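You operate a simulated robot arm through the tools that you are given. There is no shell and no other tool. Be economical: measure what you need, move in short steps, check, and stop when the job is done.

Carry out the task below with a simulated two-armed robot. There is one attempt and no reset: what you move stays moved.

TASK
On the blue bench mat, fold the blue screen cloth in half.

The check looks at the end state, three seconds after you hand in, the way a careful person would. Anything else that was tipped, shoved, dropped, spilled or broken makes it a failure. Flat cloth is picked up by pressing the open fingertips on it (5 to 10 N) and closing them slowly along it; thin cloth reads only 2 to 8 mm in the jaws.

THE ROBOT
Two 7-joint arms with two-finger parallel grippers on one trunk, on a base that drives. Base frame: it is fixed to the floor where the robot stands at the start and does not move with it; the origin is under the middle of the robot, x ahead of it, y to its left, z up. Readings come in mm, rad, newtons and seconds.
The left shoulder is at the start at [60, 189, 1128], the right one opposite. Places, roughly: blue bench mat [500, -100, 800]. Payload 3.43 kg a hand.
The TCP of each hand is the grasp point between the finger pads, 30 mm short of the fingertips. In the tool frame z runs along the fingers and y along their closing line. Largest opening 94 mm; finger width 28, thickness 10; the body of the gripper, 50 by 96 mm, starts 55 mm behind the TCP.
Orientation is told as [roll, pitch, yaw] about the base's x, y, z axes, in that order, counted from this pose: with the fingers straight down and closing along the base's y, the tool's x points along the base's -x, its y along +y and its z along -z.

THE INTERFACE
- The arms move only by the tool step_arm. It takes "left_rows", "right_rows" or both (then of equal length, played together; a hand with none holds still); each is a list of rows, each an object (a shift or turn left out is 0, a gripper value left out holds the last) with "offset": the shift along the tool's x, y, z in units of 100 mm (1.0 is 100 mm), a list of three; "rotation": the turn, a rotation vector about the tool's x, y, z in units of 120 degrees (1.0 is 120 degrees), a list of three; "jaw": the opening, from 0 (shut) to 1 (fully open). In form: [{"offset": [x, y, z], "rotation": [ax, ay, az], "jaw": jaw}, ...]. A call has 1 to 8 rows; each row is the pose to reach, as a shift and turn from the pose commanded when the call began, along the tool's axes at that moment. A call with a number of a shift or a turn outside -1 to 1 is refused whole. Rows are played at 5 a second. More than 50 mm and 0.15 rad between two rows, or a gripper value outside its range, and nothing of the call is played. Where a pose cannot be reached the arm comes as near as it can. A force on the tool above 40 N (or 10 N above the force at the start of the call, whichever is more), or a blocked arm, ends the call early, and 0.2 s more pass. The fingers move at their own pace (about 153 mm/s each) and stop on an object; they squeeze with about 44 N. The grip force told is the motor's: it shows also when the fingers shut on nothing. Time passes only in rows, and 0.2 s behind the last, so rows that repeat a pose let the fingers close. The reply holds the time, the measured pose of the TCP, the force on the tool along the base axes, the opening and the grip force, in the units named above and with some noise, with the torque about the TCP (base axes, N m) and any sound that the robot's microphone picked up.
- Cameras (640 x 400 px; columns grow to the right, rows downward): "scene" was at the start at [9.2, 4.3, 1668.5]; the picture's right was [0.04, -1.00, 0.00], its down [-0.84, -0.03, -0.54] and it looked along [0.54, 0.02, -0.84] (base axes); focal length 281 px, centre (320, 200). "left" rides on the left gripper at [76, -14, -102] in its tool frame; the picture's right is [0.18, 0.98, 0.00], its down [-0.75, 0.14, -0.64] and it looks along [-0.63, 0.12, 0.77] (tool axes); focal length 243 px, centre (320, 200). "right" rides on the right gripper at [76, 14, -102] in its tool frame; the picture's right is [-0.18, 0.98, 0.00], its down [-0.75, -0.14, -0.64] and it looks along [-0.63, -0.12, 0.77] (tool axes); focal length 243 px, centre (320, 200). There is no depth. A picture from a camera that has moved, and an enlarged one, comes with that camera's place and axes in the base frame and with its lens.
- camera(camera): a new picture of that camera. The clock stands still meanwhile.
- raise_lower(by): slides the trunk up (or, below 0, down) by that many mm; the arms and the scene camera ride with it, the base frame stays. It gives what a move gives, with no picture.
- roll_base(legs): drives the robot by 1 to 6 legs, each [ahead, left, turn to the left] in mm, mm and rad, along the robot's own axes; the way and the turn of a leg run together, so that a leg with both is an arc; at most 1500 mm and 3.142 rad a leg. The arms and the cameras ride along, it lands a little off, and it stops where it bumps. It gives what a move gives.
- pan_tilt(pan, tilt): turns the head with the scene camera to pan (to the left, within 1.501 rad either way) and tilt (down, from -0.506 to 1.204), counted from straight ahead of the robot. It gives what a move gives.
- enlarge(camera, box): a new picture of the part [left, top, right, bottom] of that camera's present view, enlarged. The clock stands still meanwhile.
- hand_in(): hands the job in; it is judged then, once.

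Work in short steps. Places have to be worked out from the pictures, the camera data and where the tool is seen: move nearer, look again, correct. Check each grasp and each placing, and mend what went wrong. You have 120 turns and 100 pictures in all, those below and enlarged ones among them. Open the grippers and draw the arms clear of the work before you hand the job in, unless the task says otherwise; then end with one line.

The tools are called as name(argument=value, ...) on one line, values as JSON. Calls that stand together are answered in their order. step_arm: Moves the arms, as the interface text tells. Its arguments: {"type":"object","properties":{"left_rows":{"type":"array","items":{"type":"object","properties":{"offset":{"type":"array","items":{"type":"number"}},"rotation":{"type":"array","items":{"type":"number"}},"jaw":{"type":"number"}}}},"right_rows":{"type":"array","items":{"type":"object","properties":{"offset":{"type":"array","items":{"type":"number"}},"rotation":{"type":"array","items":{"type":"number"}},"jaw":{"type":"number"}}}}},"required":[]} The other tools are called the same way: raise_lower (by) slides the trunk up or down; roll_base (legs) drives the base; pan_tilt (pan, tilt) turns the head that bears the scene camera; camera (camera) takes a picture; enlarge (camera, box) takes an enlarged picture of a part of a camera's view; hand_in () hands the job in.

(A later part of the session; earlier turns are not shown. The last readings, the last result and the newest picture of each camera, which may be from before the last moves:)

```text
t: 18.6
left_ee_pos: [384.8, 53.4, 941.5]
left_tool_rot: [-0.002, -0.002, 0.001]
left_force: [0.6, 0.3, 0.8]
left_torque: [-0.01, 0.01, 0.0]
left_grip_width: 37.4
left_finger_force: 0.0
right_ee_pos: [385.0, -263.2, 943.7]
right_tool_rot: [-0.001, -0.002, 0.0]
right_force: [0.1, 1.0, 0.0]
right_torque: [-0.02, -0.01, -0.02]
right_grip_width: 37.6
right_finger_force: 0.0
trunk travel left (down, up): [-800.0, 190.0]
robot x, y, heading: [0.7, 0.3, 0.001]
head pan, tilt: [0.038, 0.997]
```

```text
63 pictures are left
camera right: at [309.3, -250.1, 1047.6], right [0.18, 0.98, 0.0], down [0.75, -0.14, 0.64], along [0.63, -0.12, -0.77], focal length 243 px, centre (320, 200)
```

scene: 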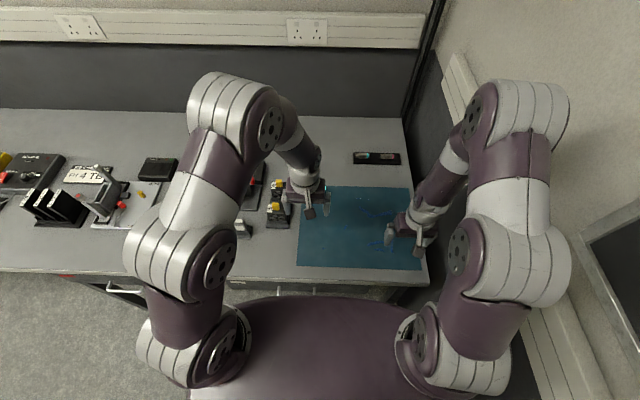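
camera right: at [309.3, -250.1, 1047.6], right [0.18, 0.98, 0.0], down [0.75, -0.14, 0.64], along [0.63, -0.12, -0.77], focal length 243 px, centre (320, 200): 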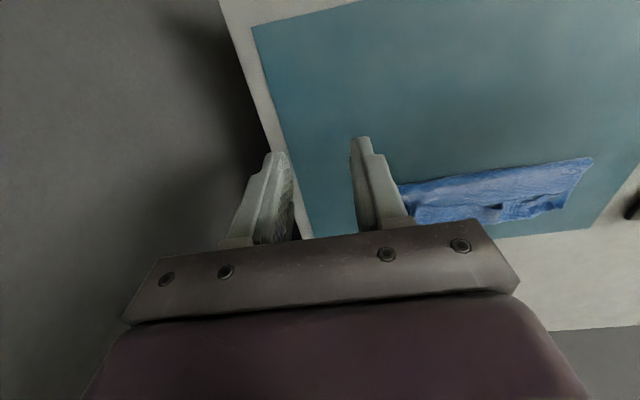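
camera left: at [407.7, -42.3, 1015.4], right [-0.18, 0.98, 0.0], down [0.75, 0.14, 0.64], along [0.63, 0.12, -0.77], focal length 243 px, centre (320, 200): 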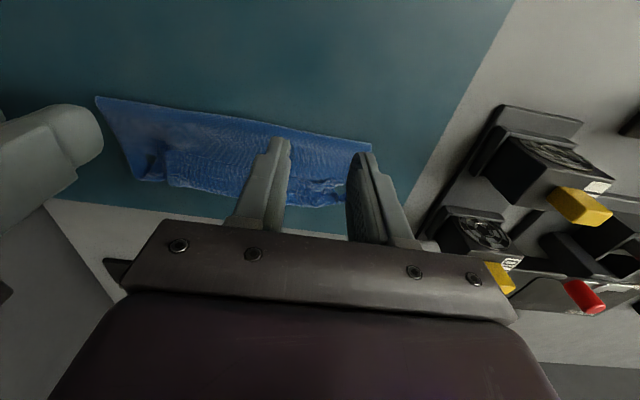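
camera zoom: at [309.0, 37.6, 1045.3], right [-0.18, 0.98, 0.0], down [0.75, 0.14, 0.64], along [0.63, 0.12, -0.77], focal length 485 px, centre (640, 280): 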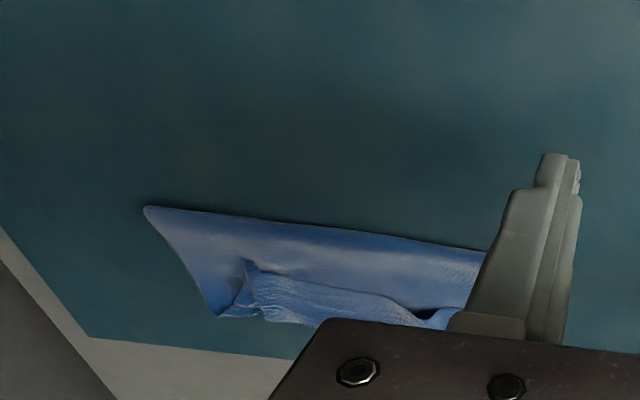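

The near edge got turned back as a ~35 mm flap on top (free edge toward the robot), so the halves are unequal. I'll re-grip the flap at its very edge and re-lay it. First I clear the left hand and look from above with the right.

step_arm(left_rows=[{"offset": [0.4, 0.2, 0]}, {"offset": [0.8, 0.4, 0]}, {"offset": [0.8, 0.8, 0]}], right_rows=[{"offset": [-0.3, 0.35, 0]}, {"offset": [-0.6, 0.7, 0]}, {"offset": [-0.9, 1.0, 0]}])

enlarge(camera="right", box=[160, 40, 480, 240])

enlarge(camera="scene", box=[310, 178, 406, 238])

```text
t: 19.4
left_ee_pos: [306.9, 136.6, 942.2]
left_tool_rot: [-0.002, 0.002, 0.001]
left_force: [-1.0, 0.2, -0.1]
left_torque: [-0.01, 0.03, 0.01]
left_grip_width: 37.6
left_finger_force: 0.0
right_ee_pos: [477.0, -160.0, 943.3]
right_tool_rot: [-0.001, 0.002, 0.001]
right_force: [-0.1, 0.1, -1.1]
right_torque: [-0.01, 0.08, -0.03]
right_grip_width: 37.4
right_finger_force: 0.1
trunk travel left (down, up): [-800.0, 190.0]
robot x, y, heading: [0.5, -1.9, 0.004]
head pan, tilt: [0.038, 0.997]
```

```text
2.00 times, centred on (320, 140) of right
camera zoom: at [401.0, -148.2, 1047.0], right [0.18, 0.98, 0.0], down [0.75, -0.14, 0.64], along [0.63, -0.12, -0.77], focal length 485 px, centre (320, 320)
```

zoom: 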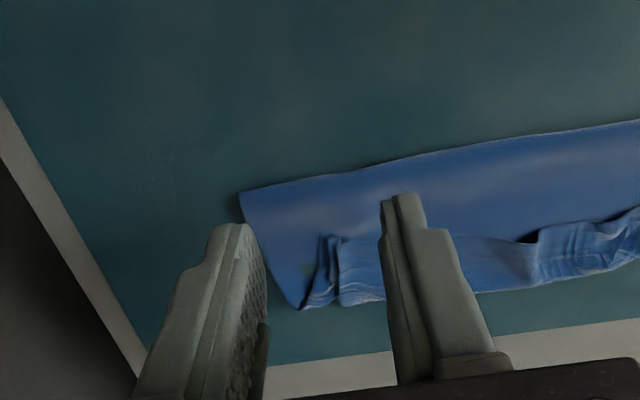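

```text
6.67 times, centred on (358, 208) of scene
camera zoom: at [12.0, 7.4, 1668.4], right [0.04, -1.0, 0.0], down [-0.84, -0.03, -0.54], along [0.54, 0.02, -0.84], focal length 1872 px, centre (67, 147)
```

zoom: 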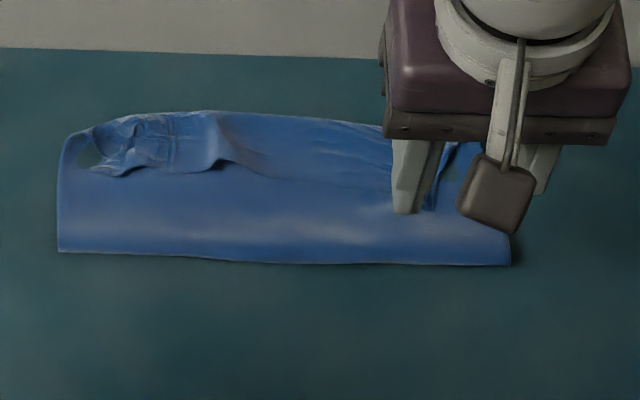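

I will pinch the flap in its middle with both hands and pull it back to unfold, then refold with a grip at the very edge. First I bring both hands above the flap.

step_arm(left_rows=[{"offset": [-0.33, -0.2, 0]}, {"offset": [-0.66, -0.4, 0]}, {"offset": [-1.0, -0.6, 0]}], right_rows=[{"offset": [-0.3, 0.06, 0]}, {"offset": [-0.6, 0.12, 0]}, {"offset": [-0.86, 0.18, 0]}])

step_arm(left_rows=[{"offset": [-0.33, -0.2, 0.1]}, {"offset": [-0.66, -0.4, 0.2]}, {"offset": [-1.0, -0.6, 0.3]}], right_rows=[{"offset": [0, 0, 0.13]}, {"offset": [0, 0, 0.26]}, {"offset": [0, 0, 0.4]}])

step_arm(left_rows=[{"offset": [-0.2, -0.16, 0.2]}, {"offset": [-0.4, -0.32, 0.4]}, {"offset": [-0.59, -0.47, 0.6]}], right_rows=[{"offset": [0, 0, 0.17]}, {"offset": [0, 0, 0.34]}, {"offset": [0, 0, 0.51]}])

camera(camera="right")

camera(camera="left")

```text
t: 20.2
left_ee_pos: [403.7, 72.6, 940.5]
left_tool_rot: [0.001, 0.0, 0.0]
left_force: [-0.5, -0.3, 0.6]
left_torque: [0.0, 0.03, 0.01]
left_grip_width: 37.4
left_finger_force: 0.1
right_ee_pos: [561.9, -147.0, 942.3]
right_tool_rot: [0.0, 0.002, 0.0]
right_force: [0.9, -0.4, 0.0]
right_torque: [-0.01, 0.01, -0.01]
right_grip_width: 37.5
right_finger_force: 0.1
trunk travel left (down, up): [-800.0, 190.0]
robot x, y, heading: [-2.3, 0.0, -0.001]
head pan, tilt: [0.038, 0.997]
```

```text
t: 21.0
left_ee_pos: [504.3, 12.5, 913.0]
left_tool_rot: [0.001, 0.003, 0.0]
left_force: [0.0, -0.9, 0.4]
left_torque: [-0.03, 0.02, -0.01]
left_grip_width: 37.7
left_finger_force: 0.1
right_ee_pos: [562.8, -144.9, 903.0]
right_tool_rot: [0.0, 0.0, 0.0]
right_force: [0.2, -0.4, -0.5]
right_torque: [-0.01, -0.01, 0.0]
right_grip_width: 37.8
right_finger_force: 0.0
trunk travel left (down, up): [-800.0, 190.0]
robot x, y, heading: [1.1, -0.2, 0.003]
head pan, tilt: [0.038, 0.997]
```

```text
t: 21.8
left_ee_pos: [562.6, -35.1, 852.8]
left_tool_rot: [0.001, -0.001, 0.0]
left_force: [-0.8, 0.2, -0.6]
left_torque: [0.01, 0.0, 0.0]
left_grip_width: 37.5
left_finger_force: 0.1
right_ee_pos: [561.9, -145.5, 853.1]
right_tool_rot: [-0.001, 0.001, -0.001]
right_force: [1.3, -0.3, -0.6]
right_torque: [0.02, 0.04, -0.03]
right_grip_width: 37.8
right_finger_force: 0.1
trunk travel left (down, up): [-800.0, 190.0]
robot x, y, heading: [-1.1, -0.9, 0.003]
head pan, tilt: [0.038, 0.997]
```

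```text
60 pictures are left
camera right: at [485.8, -132.6, 956.5], right [0.18, 0.98, 0.0], down [0.75, -0.14, 0.64], along [0.63, -0.12, -0.77], focal length 243 px, centre (320, 200)
```

right: 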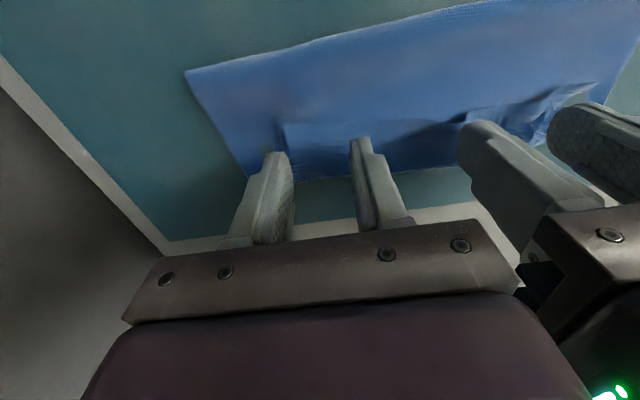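

```text
59 pictures are left
camera left: at [488.4, -50.4, 955.4], right [-0.18, 0.98, 0.0], down [0.75, 0.14, 0.64], along [0.63, 0.12, -0.77], focal length 243 px, centre (320, 200)
```

left: 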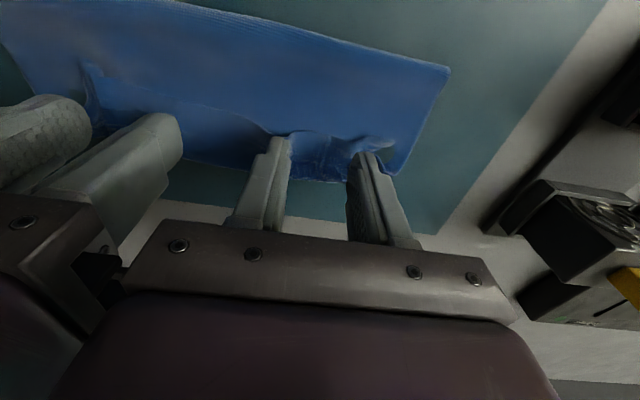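

Fingers stand above the flap on both sides. I lower to contact.

step_arm(left_rows=[{"offset": [0, 0, 0.07]}, {"offset": [0, 0, 0.14]}, {"offset": [0, 0, 0.19]}], right_rows=[{"offset": [0, 0, 0.07]}, {"offset": [0, 0, 0.14]}, {"offset": [0, 0, 0.19]}])

```text
t: 22.6
left_ee_pos: [562.1, -32.4, 832.8]
left_tool_rot: [0.002, 0.0, 0.001]
left_force: [-0.6, -0.4, 0.7]
left_torque: [0.03, -0.01, 0.02]
left_grip_width: 37.8
left_finger_force: 0.0
right_ee_pos: [562.3, -145.6, 834.3]
right_tool_rot: [-0.001, 0.0, 0.0]
right_force: [0.0, -0.2, 0.7]
right_torque: [0.01, 0.01, -0.01]
right_grip_width: 37.6
right_finger_force: 0.1
trunk travel left (down, up): [-800.0, 190.0]
robot x, y, heading: [2.7, -2.8, -0.004]
head pan, tilt: [0.038, 0.997]
```

Just touching; I press about 1–2 mm more.

step_arm(left_rows=[{"offset": [0, 0, 0.008]}, {"offset": [0, 0, 0.012]}], right_rows=[{"offset": [0, 0, 0.01]}, {"offset": [0, 0, 0.017]}])

```text
t: 23.2
left_ee_pos: [562.8, -32.2, 833.5]
left_tool_rot: [-0.001, -0.001, 0.0]
left_force: [0.1, 0.1, 3.2]
left_torque: [0.1, 0.01, 0.0]
left_grip_width: 37.7
left_finger_force: 0.0
right_ee_pos: [560.8, -145.1, 832.4]
right_tool_rot: [0.0, -0.002, -0.001]
right_force: [-0.1, -1.3, 4.4]
right_torque: [-0.09, 0.05, 0.03]
right_grip_width: 37.9
right_finger_force: 0.4
trunk travel left (down, up): [-800.0, 190.0]
robot x, y, heading: [-0.7, 1.1, 0.002]
head pan, tilt: [0.038, 0.997]
```

3–4 N each; a touch more while closing slowly.

step_arm(left_rows=[{"offset": [0, 0, 0.004]}, {"offset": [0, 0, 0.004], "jaw": 0.34}, {"offset": [0, 0, 0.004], "jaw": 0.27}, {"offset": [0, 0, 0.004], "jaw": 0.2}, {"offset": [0, 0, 0.004], "jaw": 0.13}, {"offset": [0, 0, 0.004], "jaw": 0.06}, {"offset": [0, 0, 0.004], "jaw": 0.0}, {"offset": [0, 0, 0.004], "jaw": 0.0}], right_rows=[{"offset": [0, 0, 0.003]}, {"offset": [0, 0, 0.003], "jaw": 0.34}, {"offset": [0, 0, 0.003], "jaw": 0.27}, {"offset": [0, 0, 0.003], "jaw": 0.2}, {"offset": [0, 0, 0.003], "jaw": 0.13}, {"offset": [0, 0, 0.003], "jaw": 0.06}, {"offset": [0, 0, 0.003], "jaw": 0.0}, {"offset": [0, 0, 0.003], "jaw": 0.0}])

camera(camera="right")

camera(camera="left")

```text
t: 25.0
left_ee_pos: [561.2, -32.9, 832.1]
left_tool_rot: [-0.002, -0.002, 0.0]
left_force: [-0.5, -10.5, 6.0]
left_torque: [-0.38, 0.0, -0.02]
left_grip_width: 2.2
left_finger_force: 36.4
right_ee_pos: [560.6, -146.0, 833.0]
right_tool_rot: [0.0, -0.001, 0.0]
right_force: [1.4, 10.3, 9.9]
right_torque: [0.33, 0.07, -0.02]
right_grip_width: 1.9
right_finger_force: 36.9
trunk travel left (down, up): [-800.0, 190.0]
robot x, y, heading: [-1.8, 0.7, 0.003]
head pan, tilt: [0.038, 0.997]
```

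```text
58 pictures are left
camera right: at [484.1, -132.4, 936.8], right [0.18, 0.98, 0.0], down [0.75, -0.14, 0.64], along [0.63, -0.12, -0.77], focal length 243 px, centre (320, 200)
```

right: 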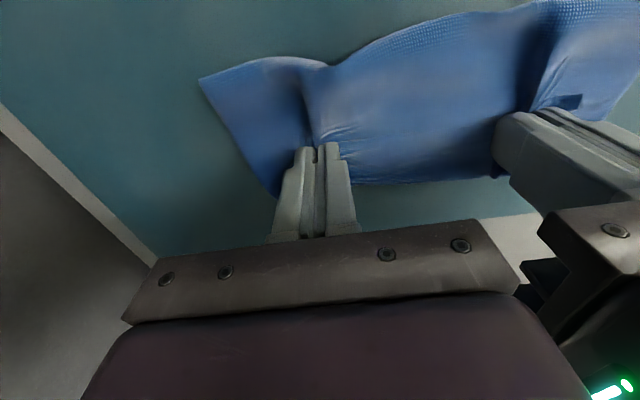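

```text
57 pictures are left
camera left: at [486.7, -48.4, 934.8], right [-0.18, 0.98, 0.0], down [0.75, 0.14, 0.64], along [0.63, 0.12, -0.77], focal length 243 px, centre (320, 200)
```

left: 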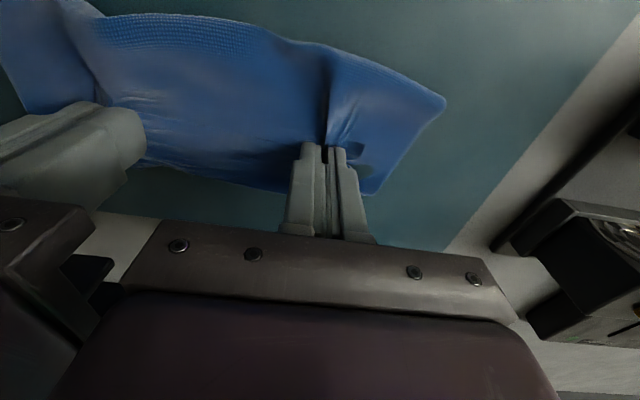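

Both hold. I lift and carry back toward the robot to unfold.

step_arm(left_rows=[{"offset": [0, -0.04, -0.2]}, {"offset": [0.05, -0.04, -0.4]}, {"offset": [0.2, -0.04, -0.5]}, {"offset": [0.4, 0, -0.5]}, {"offset": [0.6, 0.0, -0.5]}], right_rows=[{"offset": [0, 0.04, -0.2]}, {"offset": [0.05, 0.04, -0.4]}, {"offset": [0.2, 0.04, -0.5]}, {"offset": [0.4, 0, -0.5]}, {"offset": [0.6, 0.0, -0.5]}])

camera(camera="right")

enlarge(camera="scene", box=[290, 175, 434, 275])

```text
t: 26.2
left_ee_pos: [503.3, -31.8, 881.2]
left_tool_rot: [-0.002, -0.003, 0.001]
left_force: [-0.5, -13.3, 0.4]
left_torque: [-0.43, 0.0, -0.05]
left_grip_width: 2.2
left_finger_force: 37.1
right_ee_pos: [500.7, -146.5, 880.4]
right_tool_rot: [0.001, -0.002, 0.0]
right_force: [1.0, 14.7, -0.2]
right_torque: [0.42, -0.05, -0.02]
right_grip_width: 1.8
right_finger_force: 36.5
trunk travel left (down, up): [-800.0, 190.0]
robot x, y, heading: [-1.4, -0.0, 0.002]
head pan, tilt: [0.038, 0.997]
```

```text
56 pictures are left
camera right: at [423.6, -132.6, 985.4], right [0.18, 0.98, 0.0], down [0.75, -0.14, 0.64], along [0.63, -0.12, -0.77], focal length 243 px, centre (320, 200)
```

right: 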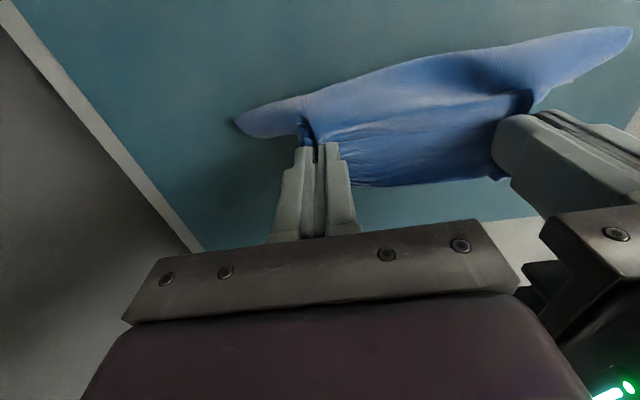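

```text
4.00 times, centred on (362, 225) of scene
camera zoom: at [8.0, 4.3, 1668.5], right [0.04, -1.0, 0.0], down [-0.84, -0.03, -0.54], along [0.54, 0.02, -0.84], focal length 1123 px, centre (152, 100)
```

zoom: 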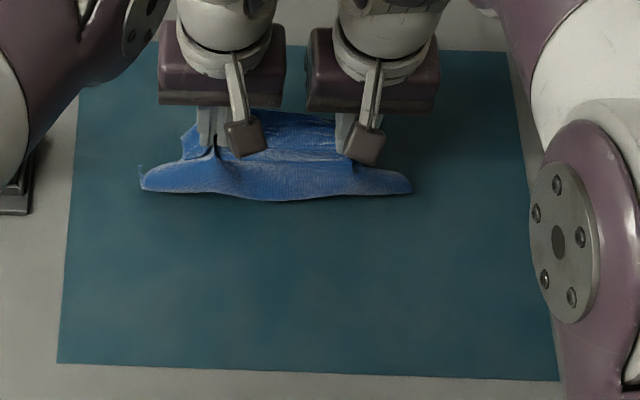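

It is unfolding. I keep going back to about x≈400 and lower.

step_arm(left_rows=[{"offset": [0.15, -0.03, -0.1]}, {"offset": [0.3, -0.03, -0.15]}, {"offset": [0.45, -0.03, -0.1]}, {"offset": [0.6, -0.03, 0]}, {"offset": [0.75, -0.03, 0.05]}, {"offset": [0.85, -0.03, 0.1]}], right_rows=[{"offset": [0.15, 0.03, -0.1]}, {"offset": [0.3, 0.03, -0.15]}, {"offset": [0.45, 0.03, -0.1]}, {"offset": [0.6, 0.03, 0]}, {"offset": [0.75, 0.03, 0.05]}, {"offset": [0.85, 0.03, 0.1]}])

camera(camera="right")

enlarge(camera="scene", box=[290, 175, 434, 275])

```text
t: 27.6
left_ee_pos: [416.8, -35.1, 870.3]
left_tool_rot: [0.002, 0.0, 0.001]
left_force: [0.2, -1.0, 0.0]
left_torque: [0.01, 0.0, 0.0]
left_grip_width: 2.3
left_finger_force: 37.0
right_ee_pos: [416.2, -143.4, 872.7]
right_tool_rot: [0.001, -0.001, -0.001]
right_force: [0.1, -0.5, 0.5]
right_torque: [-0.01, 0.01, -0.01]
right_grip_width: 1.6
right_finger_force: 36.2
trunk travel left (down, up): [-800.0, 190.0]
robot x, y, heading: [-1.3, 2.2, -0.002]
head pan, tilt: [0.038, 0.997]
```

```text
54 pictures are left
camera right: at [339.7, -130.2, 976.5], right [0.18, 0.98, 0.0], down [0.75, -0.14, 0.64], along [0.63, -0.12, -0.77], focal length 243 px, centre (320, 200)
```

right: 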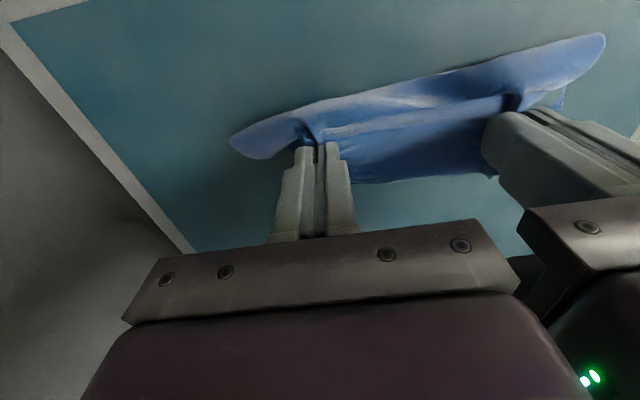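

```text
4.00 times, centred on (362, 225) of scene
camera zoom: at [9.1, 4.2, 1668.5], right [0.04, -1.0, 0.0], down [-0.84, -0.03, -0.54], along [0.54, 0.02, -0.84], focal length 1123 px, centre (152, 100)
```

zoom: 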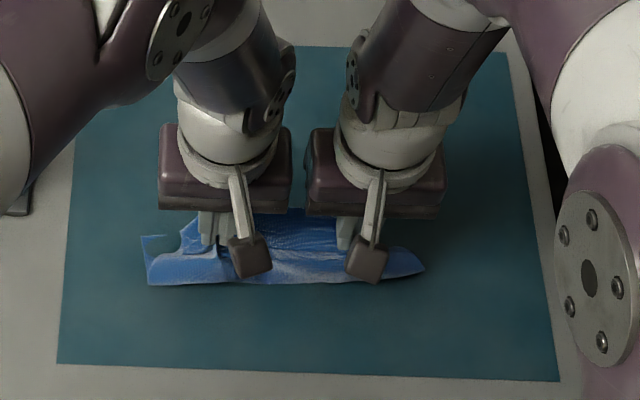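

Unclear whether it unfolded or the whole pile came along. I lift higher to see how it hangs.

step_arm(left_rows=[{"offset": [0, 0, -0.3]}, {"offset": [0, 0, -0.6]}, {"offset": [0, 0, -0.9]}, {"offset": [0, 0, -0.9]}], right_rows=[{"offset": [0, 0, -0.3]}, {"offset": [0, 0, -0.6]}, {"offset": [0, 0, -0.9]}, {"offset": [0, 0, -0.9]}])

camera(camera="right")

camera(camera="left")

enlarge(camera="scene", box=[290, 175, 434, 275])

```text
t: 28.6
left_ee_pos: [417.0, -35.7, 959.8]
left_tool_rot: [0.0, 0.0, 0.0]
left_force: [0.2, -0.4, 0.0]
left_torque: [0.04, -0.01, 0.02]
left_grip_width: 2.2
left_finger_force: 37.1
right_ee_pos: [416.0, -143.0, 961.3]
right_tool_rot: [0.001, 0.0, 0.001]
right_force: [0.6, 0.2, 1.1]
right_torque: [0.01, 0.0, 0.0]
right_grip_width: 1.8
right_finger_force: 36.3
trunk travel left (down, up): [-800.0, 190.0]
robot x, y, heading: [-3.4, 0.1, 0.001]
head pan, tilt: [0.038, 0.997]
```

```text
52 pictures are left
camera right: at [339.6, -129.8, 1065.7], right [0.18, 0.98, 0.0], down [0.75, -0.14, 0.64], along [0.63, -0.12, -0.77], focal length 243 px, centre (320, 200)
```

right: 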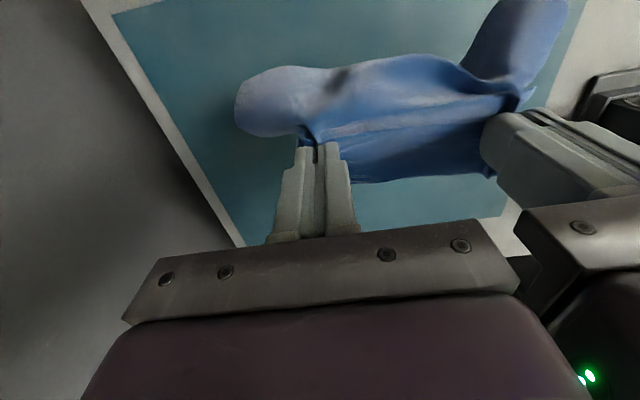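

```text
51 pictures are left
camera left: at [342.1, -51.1, 1061.8], right [-0.18, 0.98, 0.0], down [0.75, 0.14, 0.64], along [0.63, 0.12, -0.77], focal length 243 px, centre (320, 200)
```

left: 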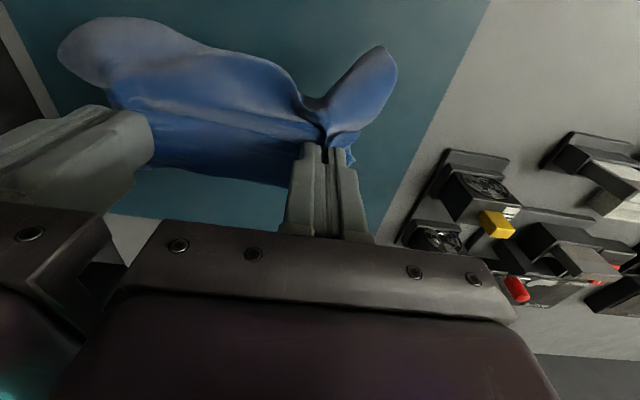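

```text
4.00 times, centred on (362, 225) of scene
camera zoom: at [9.8, 4.2, 1668.4], right [0.04, -1.0, 0.0], down [-0.84, -0.03, -0.54], along [0.54, 0.02, -0.84], focal length 1123 px, centre (152, 100)
```

zoom: 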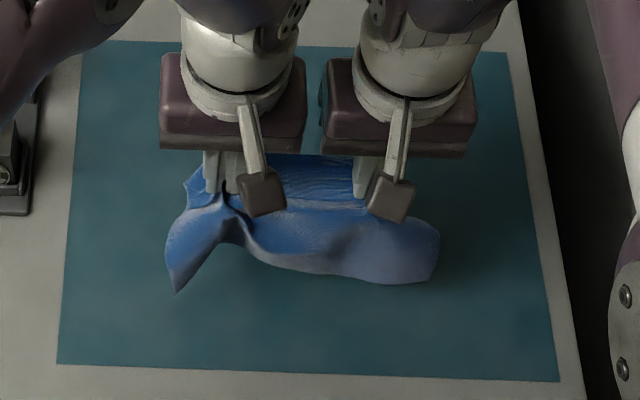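

The whole pile was caught and is hanging from both pinches. I lay it back down in the same sense (crease toward the robot), moving ahead while lowering, then release and work on the flap alone.

step_arm(left_rows=[{"offset": [-0.1, 0.02, 0.3]}, {"offset": [-0.2, 0.03, 0.5]}, {"offset": [-0.4, 0.03, 0.75]}, {"offset": [-0.6, 0.03, 0.95]}, {"offset": [-0.75, 0.03, 1.0]}], right_rows=[{"offset": [-0.1, -0.02, 0.3]}, {"offset": [-0.2, -0.03, 0.5]}, {"offset": [-0.4, -0.03, 0.75]}, {"offset": [-0.6, -0.03, 0.95]}, {"offset": [-0.75, -0.03, 1.0]}])

step_arm(left_rows=[{"offset": [-0.2, 0, 0.15]}, {"offset": [-0.3, 0.0, 0.24]}, {"offset": [-0.3, 0.0, 0.24], "jaw": 0.1}, {"offset": [-0.3, 0.0, 0.24], "jaw": 0.3}, {"offset": [-0.3, 0, 0.24], "jaw": 0.4}, {"offset": [-0.3, 0, 0.0]}, {"offset": [-0.3, 0, -0.4]}], right_rows=[{"offset": [-0.2, 0, 0.15]}, {"offset": [-0.3, 0.0, 0.24]}, {"offset": [-0.3, 0.0, 0.24], "jaw": 0.1}, {"offset": [-0.3, 0.0, 0.24], "jaw": 0.3}, {"offset": [-0.3, 0, 0.24], "jaw": 0.4}, {"offset": [-0.3, 0, 0.0]}, {"offset": [-0.3, 0, -0.4]}])

camera(camera="right")

camera(camera="left")

```text
t: 29.8
left_ee_pos: [493.1, -32.4, 860.9]
left_tool_rot: [0.0, 0.001, 0.0]
left_force: [-0.6, -10.0, -0.2]
left_torque: [-0.31, 0.02, -0.03]
left_grip_width: 2.3
left_finger_force: 36.6
right_ee_pos: [489.6, -146.5, 861.7]
right_tool_rot: [0.001, 0.001, 0.0]
right_force: [0.4, 9.3, -0.2]
right_torque: [0.32, -0.04, 0.0]
right_grip_width: 1.8
right_finger_force: 37.0
trunk travel left (down, up): [-800.0, 190.0]
robot x, y, heading: [1.1, -5.0, -0.002]
head pan, tilt: [0.038, 0.997]
```

```text
t: 31.4
left_ee_pos: [518.1, -29.7, 901.6]
left_tool_rot: [0.0, 0.0, 0.0]
left_force: [-0.3, -0.4, -0.8]
left_torque: [0.02, 0.02, -0.02]
left_grip_width: 37.6
left_finger_force: 0.0
right_ee_pos: [519.7, -145.4, 901.7]
right_tool_rot: [0.0, -0.001, -0.002]
right_force: [-0.5, 0.9, 0.7]
right_torque: [0.02, 0.0, -0.02]
right_grip_width: 37.4
right_finger_force: 0.0
trunk travel left (down, up): [-800.0, 190.0]
robot x, y, heading: [0.3, -0.2, -0.001]
head pan, tilt: [0.038, 0.997]
```

```text
49 pictures are left
camera right: at [444.3, -132.3, 1005.9], right [0.18, 0.98, 0.0], down [0.75, -0.14, 0.64], along [0.63, -0.12, -0.77], focal length 243 px, centre (320, 200)
```

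right: 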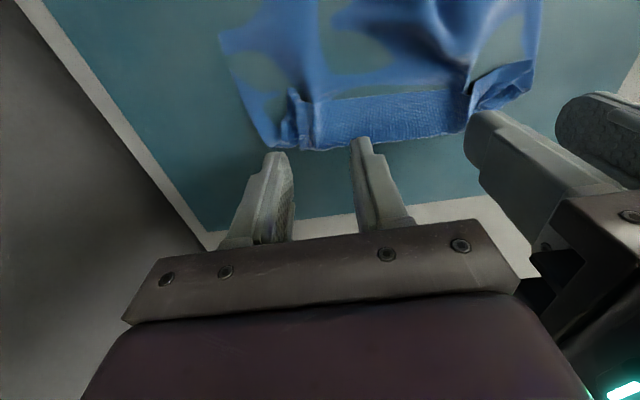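

```text
48 pictures are left
camera left: at [442.5, -47.0, 1004.1], right [-0.18, 0.98, 0.0], down [0.75, 0.14, 0.64], along [0.63, 0.12, -0.77], focal length 243 px, centre (320, 200)
```

left: 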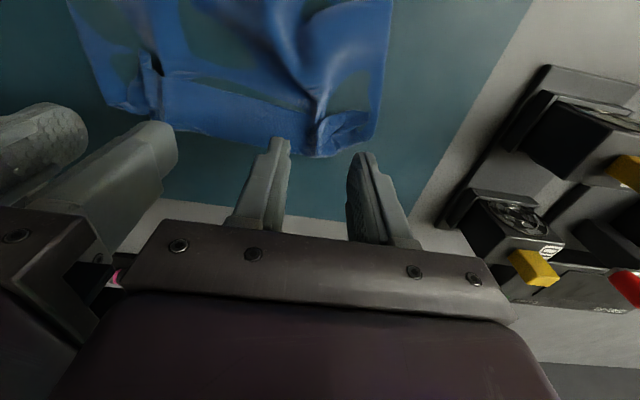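

The cloth has actually opened out: a single layer now, with only the flap at its far end. I withdraw for an overall look.

step_arm(left_rows=[{"offset": [0, 0.3, -0.3]}, {"offset": [0, 0.6, -0.6]}, {"offset": [0.1, 0.98, -0.6]}, {"offset": [0.5, 0.98, -0.6]}, {"offset": [0.95, 0.98, -0.6]}], right_rows=[{"offset": [0, -0.3, -0.3]}, {"offset": [0, -0.6, -0.6]}, {"offset": [0.1, -0.98, -0.6]}, {"offset": [0.5, -0.98, -0.6]}, {"offset": [0.95, -0.98, -0.6]}])

enlarge(camera="scene", box=[298, 178, 426, 258])

```text
t: 32.6
left_ee_pos: [424.4, 66.7, 962.4]
left_tool_rot: [0.0, -0.003, -0.001]
left_force: [-0.9, 0.4, 0.5]
left_torque: [0.01, -0.03, -0.02]
left_grip_width: 37.7
left_finger_force: 0.0
right_ee_pos: [422.4, -244.4, 963.6]
right_tool_rot: [-0.002, -0.004, 0.001]
right_force: [0.4, 0.5, 1.2]
right_torque: [-0.01, -0.05, 0.05]
right_grip_width: 37.8
right_finger_force: 0.1
trunk travel left (down, up): [-800.0, 190.0]
robot x, y, heading: [-0.2, -1.8, 0.002]
head pan, tilt: [0.038, 0.997]
```

```text
5.00 times, centred on (362, 218) of scene
camera zoom: at [5.5, 4.3, 1668.5], right [0.04, -1.0, 0.0], down [-0.84, -0.03, -0.55], along [0.55, 0.02, -0.84], focal length 1404 px, centre (110, 110)
```

zoom: 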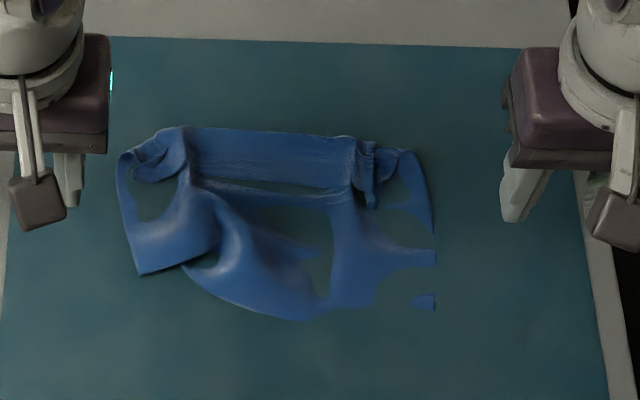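

Only the flap remains at the far end, while the other end now lies at x≈420–440. I bring the left camera over it to see the near edge clearly, with the right hand drawn back.

step_arm(left_rows=[{"offset": [0, -0.4, -0.13]}, {"offset": [-0.1, -0.8, -0.26]}, {"offset": [-0.16, -1.0, -0.38]}], right_rows=[{"offset": [0.3, -0.1, 0]}, {"offset": [0.6, -0.2, 0]}, {"offset": [0.9, -0.2, 0]}])

camera(camera="left")

camera(camera="right")

```text
t: 33.4
left_ee_pos: [442.1, -33.3, 998.4]
left_tool_rot: [0.0, 0.001, 0.003]
left_force: [0.0, -0.4, -0.4]
left_torque: [0.0, 0.03, -0.02]
left_grip_width: 37.6
left_finger_force: 0.2
right_ee_pos: [335.2, -264.4, 962.4]
right_tool_rot: [0.001, -0.001, -0.001]
right_force: [-0.3, 1.1, -0.6]
right_torque: [0.04, -0.02, 0.01]
right_grip_width: 37.6
right_finger_force: 0.1
trunk travel left (down, up): [-800.0, 190.0]
robot x, y, heading: [1.4, -0.4, 0.002]
head pan, tilt: [0.038, 0.997]
```

```text
46 pictures are left
camera left: at [367.3, -49.4, 1101.7], right [-0.18, 0.98, 0.0], down [0.75, 0.14, 0.64], along [0.63, 0.12, -0.77], focal length 243 px, centre (320, 200)
```

left: 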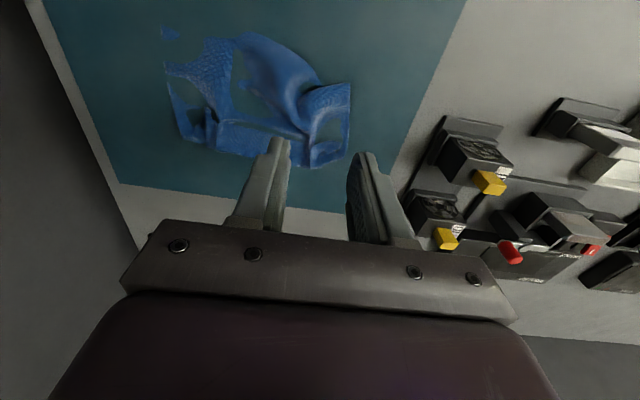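

```text
45 pictures are left
camera right: at [259.0, -250.8, 1066.5], right [0.18, 0.98, 0.0], down [0.75, -0.14, 0.64], along [0.63, -0.12, -0.77], focal length 243 px, centre (320, 200)
```

right: 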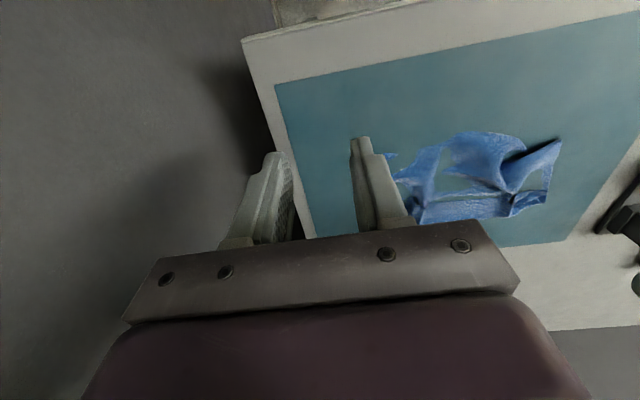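

enlarge(camera="left", box=[140, 10, 380, 160])

enlarge(camera="scene", box=[306, 188, 402, 248])

```text
2.67 times, centred on (260, 85) of left
camera zoom: at [367.3, -49.4, 1101.7], right [-0.18, 0.98, 0.0], down [0.75, 0.14, 0.64], along [0.63, 0.12, -0.77], focal length 647 px, centre (480, 507)
```

zoom: 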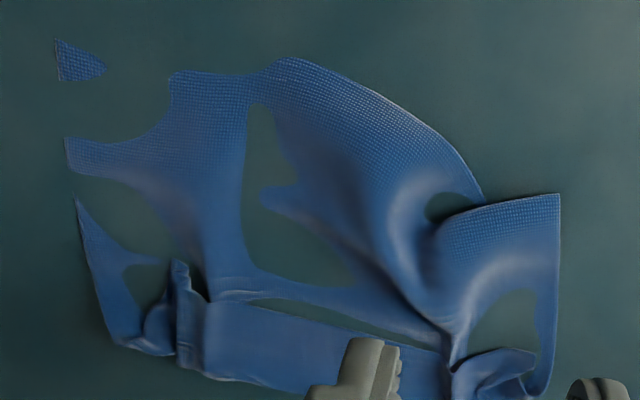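

```text
6.67 times, centred on (354, 218) of scene
camera zoom: at [9.4, 4.6, 1668.4], right [0.04, -1.0, 0.0], down [-0.84, -0.03, -0.54], along [0.54, 0.02, -0.84], focal length 1872 px, centre (93, 80)
```

zoom: 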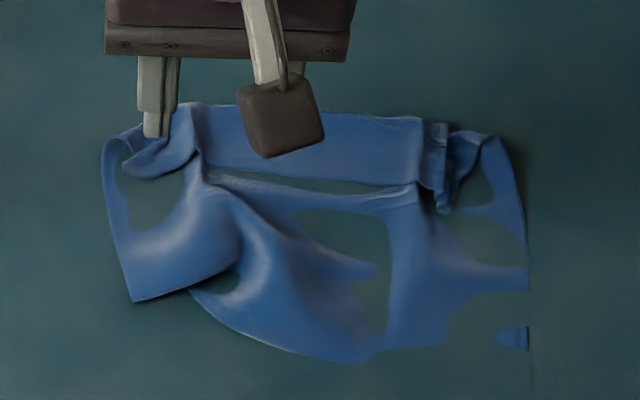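

Now I see it: near edge with right corner at about (414,−201) and left corner at about (434,−1). Plan: grip these corners, lift until the cloth hangs (so the flap drops open), then lay it down folding toward the robot. I move above the corners.

step_arm(left_rows=[{"offset": [-0.02, 0.04, 0.3]}, {"offset": [-0.04, 0.08, 0.6]}, {"offset": [-0.05, 0.11, 0.9]}, {"offset": [-0.05, 0.11, 0.99]}], right_rows=[{"offset": [-0.25, 0.2, 0.1]}, {"offset": [-0.5, 0.4, 0.2]}, {"offset": [-0.75, 0.6, 0.4]}, {"offset": [-0.93, 0.82, 0.6]}])

step_arm(left_rows=[{"offset": [0, 0, 0.25]}, {"offset": [0, 0, 0.5]}], right_rows=[{"offset": [0, 0, 0.3]}, {"offset": [0, 0, 0.57]}])

camera(camera="right")

camera(camera="left")

```text
t: 34.4
left_ee_pos: [449.1, -24.0, 898.9]
left_tool_rot: [-0.002, 0.0, 0.0]
left_force: [0.7, 0.1, 0.8]
left_torque: [-0.01, 0.02, 0.01]
left_grip_width: 37.4
left_finger_force: 0.1
right_ee_pos: [428.8, -184.6, 904.3]
right_tool_rot: [-0.001, 0.001, 0.0]
right_force: [-0.8, 1.1, 0.9]
right_torque: [0.01, 0.0, -0.03]
right_grip_width: 37.4
right_finger_force: 0.0
trunk travel left (down, up): [-800.0, 190.0]
robot x, y, heading: [1.1, -2.2, -0.003]
head pan, tilt: [0.038, 0.997]
```

```text
t: 35.0
left_ee_pos: [450.3, -23.3, 848.3]
left_tool_rot: [0.0, 0.0, 0.0]
left_force: [0.5, 0.3, -0.2]
left_torque: [-0.01, 0.0, -0.01]
left_grip_width: 37.2
left_finger_force: 0.1
right_ee_pos: [429.3, -183.2, 846.3]
right_tool_rot: [0.0, 0.0, 0.0]
right_force: [-0.2, 0.7, -0.5]
right_torque: [-0.01, -0.02, -0.03]
right_grip_width: 37.5
right_finger_force: 0.1
trunk travel left (down, up): [-800.0, 190.0]
robot x, y, heading: [-1.5, 2.2, -0.002]
head pan, tilt: [0.038, 0.997]
```

```text
42 pictures are left
camera right: at [353.6, -169.6, 950.1], right [0.18, 0.98, 0.0], down [0.75, -0.14, 0.64], along [0.63, -0.12, -0.77], focal length 243 px, centre (320, 200)
```

right: 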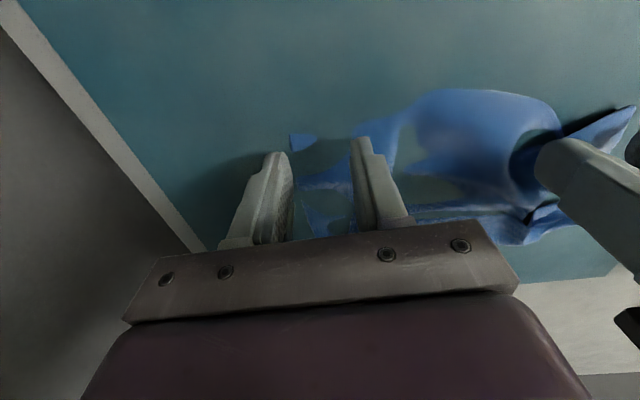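

```text
41 pictures are left
camera left: at [374.3, -40.2, 951.7], right [-0.18, 0.98, 0.0], down [0.75, 0.14, 0.64], along [0.63, 0.12, -0.77], focal length 243 px, centre (320, 200)
```

left: 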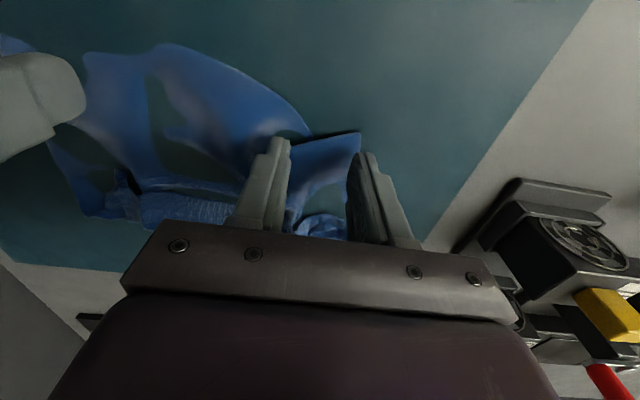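

Outer fingers are just past the corners; I shift both hands inward a little, narrow the left jaw, and lower.

step_arm(left_rows=[{"offset": [0, -0.04, 0], "jaw": 0.32}, {"offset": [0, -0.04, 0.07]}, {"offset": [0, -0.04, 0.12]}, {"offset": [0, -0.04, 0.15]}], right_rows=[{"offset": [0, 0.12, 0], "jaw": 0.38}, {"offset": [0, 0.12, 0.06]}, {"offset": [0, 0.12, 0.11]}, {"offset": [0, 0.12, 0.14]}])

```text
t: 36.0
left_ee_pos: [448.4, -27.8, 835.4]
left_tool_rot: [0.0, -0.002, 0.001]
left_force: [0.7, -0.5, 0.1]
left_torque: [-0.02, 0.02, 0.03]
left_grip_width: 29.8
left_finger_force: 0.1
right_ee_pos: [430.0, -169.9, 831.5]
right_tool_rot: [0.001, -0.001, -0.001]
right_force: [0.4, -0.1, 4.9]
right_torque: [-0.08, 0.03, 0.01]
right_grip_width: 35.9
right_finger_force: 0.2
trunk travel left (down, up): [-800.0, 190.0]
robot x, y, heading: [0.7, -1.1, -0.003]
head pan, tilt: [0.038, 0.997]
```

step_arm(left_rows=[{"offset": [0, 0, 0.015]}, {"offset": [0, 0, 0.022]}], right_rows=[{"offset": [0, 0, 0.003]}, {"offset": [0, 0, 0.005]}])

```text
t: 36.6
left_ee_pos: [447.0, -27.2, 832.8]
left_tool_rot: [0.001, -0.003, 0.001]
left_force: [-0.1, 0.1, 0.6]
left_torque: [0.01, 0.01, 0.0]
left_grip_width: 30.1
left_finger_force: 0.1
right_ee_pos: [428.8, -170.2, 831.5]
right_tool_rot: [-0.001, -0.002, -0.001]
right_force: [0.9, -2.2, 15.3]
right_torque: [-0.26, 0.1, 0.04]
right_grip_width: 36.2
right_finger_force: 0.5
trunk travel left (down, up): [-800.0, 190.0]
robot x, y, heading: [-1.0, -3.6, -0.002]
head pan, tilt: [0.038, 0.997]
```

The right presses 15 N, the left barely touches; I press the left 1.2 mm more, ease the right a hair, and close both slowly.

step_arm(left_rows=[{"offset": [0, 0, 0.01]}, {"offset": [0, 0, 0.013], "jaw": 0.28}, {"offset": [0, 0, 0.013], "jaw": 0.23}, {"offset": [0, 0, 0.013], "jaw": 0.18}, {"offset": [0, 0, 0.013], "jaw": 0.12}, {"offset": [0, 0, 0.013], "jaw": 0.06}, {"offset": [0, 0, 0.013], "jaw": 0.0}, {"offset": [0, 0, 0.013], "jaw": 0.0}], right_rows=[{"offset": [0, 0, -0.002]}, {"offset": [0, 0, -0.002], "jaw": 0.32}, {"offset": [0, 0, -0.002], "jaw": 0.26}, {"offset": [0, 0, -0.002], "jaw": 0.2}, {"offset": [0, 0, -0.002], "jaw": 0.13}, {"offset": [0, 0, -0.002], "jaw": 0.06}, {"offset": [0, 0, -0.002], "jaw": 0.0}, {"offset": [0, 0, -0.002], "jaw": 0.0}])

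camera(camera="right")

camera(camera="left")

```text
t: 38.4
left_ee_pos: [447.8, -27.0, 831.5]
left_tool_rot: [0.0, -0.001, 0.0]
left_force: [-0.8, -3.2, 2.8]
left_torque: [-0.13, 0.03, 0.02]
left_grip_width: 2.7
left_finger_force: 36.6
right_ee_pos: [428.1, -169.4, 831.3]
right_tool_rot: [0.001, -0.002, 0.0]
right_force: [0.7, 2.2, 14.4]
right_torque: [0.03, 0.07, -0.05]
right_grip_width: 2.3
right_finger_force: 37.0
trunk travel left (down, up): [-800.0, 190.0]
robot x, y, heading: [3.2, -3.9, -0.003]
head pan, tilt: [0.038, 0.997]
```

```text
40 pictures are left
camera right: at [352.4, -156.8, 935.0], right [0.18, 0.98, 0.0], down [0.75, -0.14, 0.64], along [0.63, -0.12, -0.77], focal length 243 px, centre (320, 200)
```

right: 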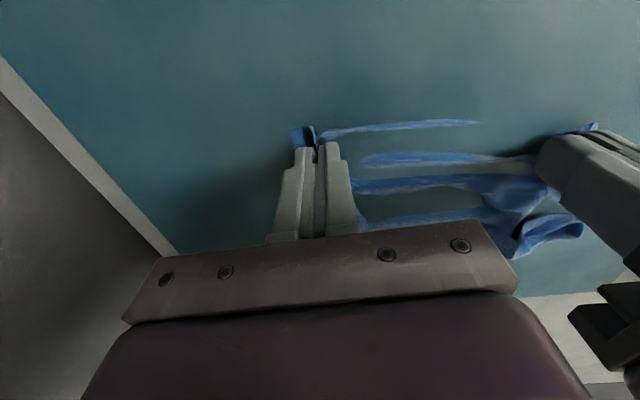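

```text
39 pictures are left
camera left: at [372.4, -42.9, 934.5], right [-0.18, 0.98, 0.0], down [0.75, 0.14, 0.64], along [0.63, 0.12, -0.77], focal length 243 px, centre (320, 200)
```

left: 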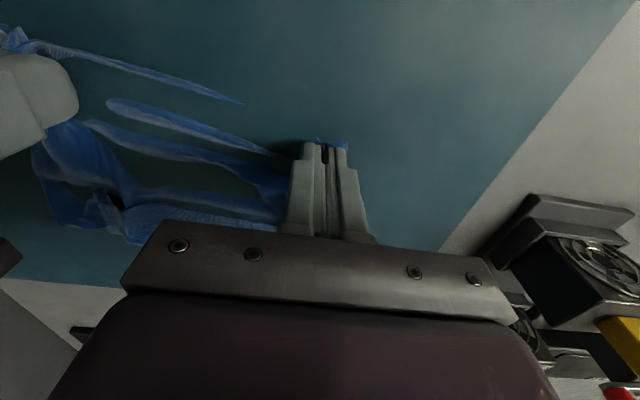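

Both corners are held (2.7 and 2.3 mm). I lift straight up so the cloth hangs.

step_arm(left_rows=[{"offset": [0, 0, -0.25]}, {"offset": [0, 0, -0.5]}, {"offset": [0, 0, -0.75]}, {"offset": [0, 0, -1.0]}], right_rows=[{"offset": [-0.05, 0, -0.25]}, {"offset": [-0.1, 0, -0.5]}, {"offset": [-0.15, 0, -0.75]}, {"offset": [-0.19, 0, -1.0]}])

step_arm(left_rows=[{"offset": [0, 0, -0.3]}, {"offset": [0, 0, -0.6]}, {"offset": [0, 0, -1.0]}], right_rows=[{"offset": [0, 0, -0.3]}, {"offset": [0, 0, -0.6]}, {"offset": [0, 0, -1.0]}])

step_arm(left_rows=[{"offset": [0, 0, -0.25]}, {"offset": [0, 0, -0.5]}, {"offset": [0, 0, -0.5]}, {"offset": [0, 0, -0.5]}], right_rows=[{"offset": [0, 0, -0.25]}, {"offset": [0, 0, -0.5]}, {"offset": [0, 0, -0.5]}, {"offset": [0, 0, -0.5]}])

camera(camera="scene")

camera(camera="right")

camera(camera="left")

```text
t: 39.4
left_ee_pos: [445.2, -26.8, 934.0]
left_tool_rot: [0.001, 0.0, 0.0]
left_force: [-1.0, -0.6, 0.8]
left_torque: [-0.04, -0.02, 0.03]
left_grip_width: 2.7
left_finger_force: 37.3
right_ee_pos: [447.4, -170.1, 931.8]
right_tool_rot: [0.001, 0.002, 0.001]
right_force: [-1.2, 0.9, 0.7]
right_torque: [0.02, -0.02, 0.0]
right_grip_width: 2.0
right_finger_force: 36.4
trunk travel left (down, up): [-800.0, 190.0]
robot x, y, heading: [-2.9, 0.3, 0.002]
head pan, tilt: [0.038, 0.997]
```

```text
t: 40.2
left_ee_pos: [447.1, -27.6, 1032.1]
left_tool_rot: [0.0, 0.0, 0.0]
left_force: [-0.5, -1.4, -0.1]
left_torque: [0.01, 0.0, -0.01]
left_grip_width: 2.4
left_finger_force: 37.4
right_ee_pos: [446.6, -168.8, 1030.4]
right_tool_rot: [-0.001, 0.001, 0.002]
right_force: [-0.3, 0.9, 0.6]
right_torque: [0.0, -0.01, -0.03]
right_grip_width: 1.9
right_finger_force: 36.7
trunk travel left (down, up): [-800.0, 190.0]
robot x, y, heading: [0.9, 4.8, -0.002]
head pan, tilt: [0.038, 0.997]
```

```text
t: 41.2
left_ee_pos: [447.7, -27.6, 1082.6]
left_tool_rot: [0.001, 0.0, -0.001]
left_force: [-1.3, -1.3, 0.6]
left_torque: [-0.01, -0.01, -0.01]
left_grip_width: 2.5
left_finger_force: 37.1
right_ee_pos: [447.3, -170.5, 1082.3]
right_tool_rot: [0.0, 0.0, -0.001]
right_force: [0.3, 2.2, -0.2]
right_torque: [0.01, -0.01, 0.01]
right_grip_width: 2.1
right_finger_force: 36.2
trunk travel left (down, up): [-800.0, 190.0]
robot x, y, heading: [2.4, -1.7, 0.0]
head pan, tilt: [0.038, 0.997]
```

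```text
38 pictures are left
camera scene: at [8.7, 4.4, 1668.5], right [0.04, -1.0, 0.0], down [-0.84, -0.03, -0.54], along [0.54, 0.02, -0.84], focal length 281 px, centre (320, 200)
```

scene: 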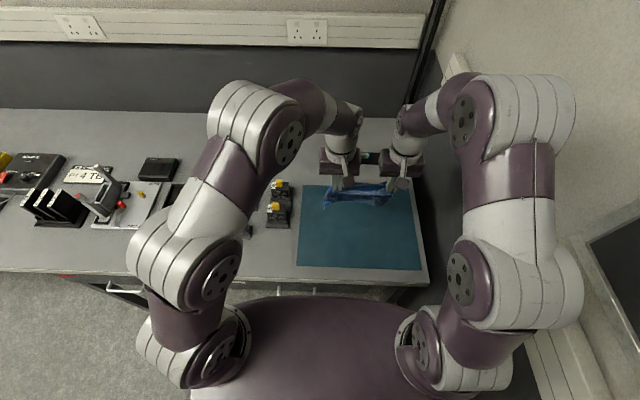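

```text
37 pictures are left
camera right: at [371.9, -157.2, 1185.9], right [0.18, 0.98, 0.0], down [0.75, -0.14, 0.64], along [0.63, -0.12, -0.77], focal length 243 px, centre (320, 200)
```

right: 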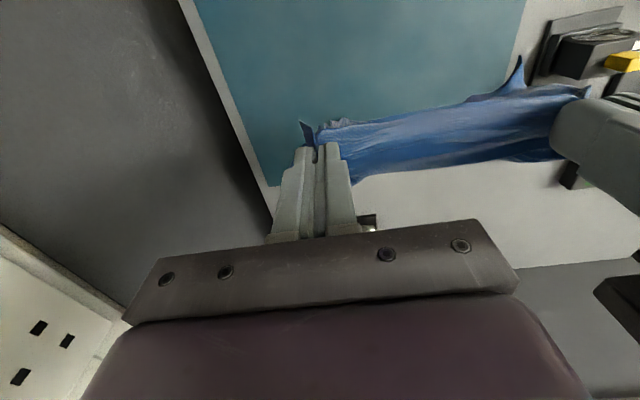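

```text
36 pictures are left
camera left: at [372.7, -42.8, 1185.2], right [-0.18, 0.98, 0.0], down [0.75, 0.14, 0.64], along [0.63, 0.12, -0.77], focal length 243 px, centre (320, 200)
```

left: 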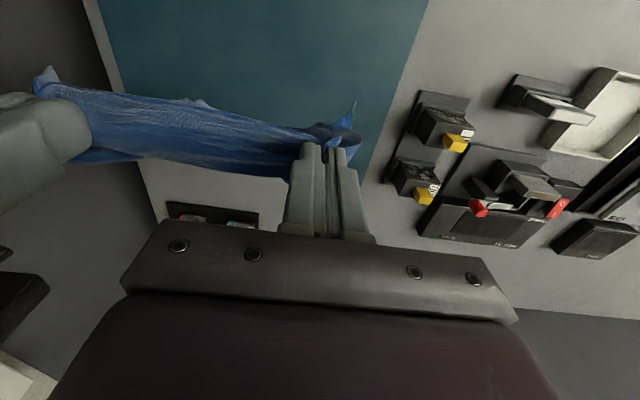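

enlarge(camera="scene", box=[310, 165, 422, 235])

enlarge(camera="right", box=[290, 40, 610, 240])

```text
5.71 times, centred on (366, 200) of scene
camera zoom: at [8.7, 4.4, 1668.5], right [0.04, -1.0, 0.0], down [-0.84, -0.03, -0.54], along [0.54, 0.02, -0.84], focal length 1605 px, centre (57, 200)
```

zoom: 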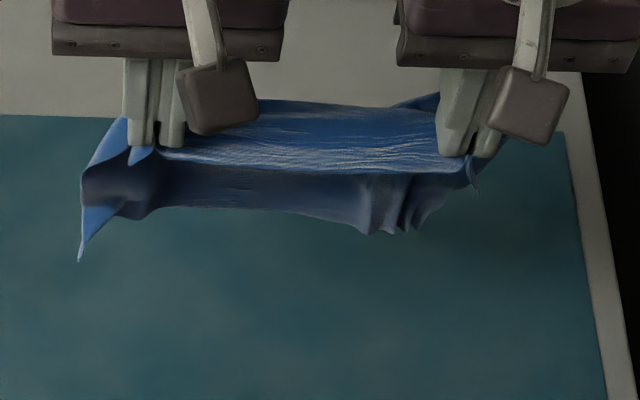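

```text
2.00 times, centred on (450, 140) of right
camera zoom: at [371.9, -157.2, 1185.9], right [0.18, 0.98, 0.0], down [0.75, -0.14, 0.64], along [0.63, -0.12, -0.77], focal length 485 px, centre (60, 320)
```

zoom: 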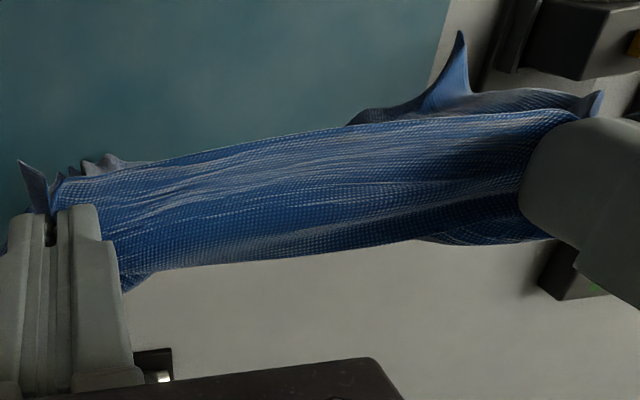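

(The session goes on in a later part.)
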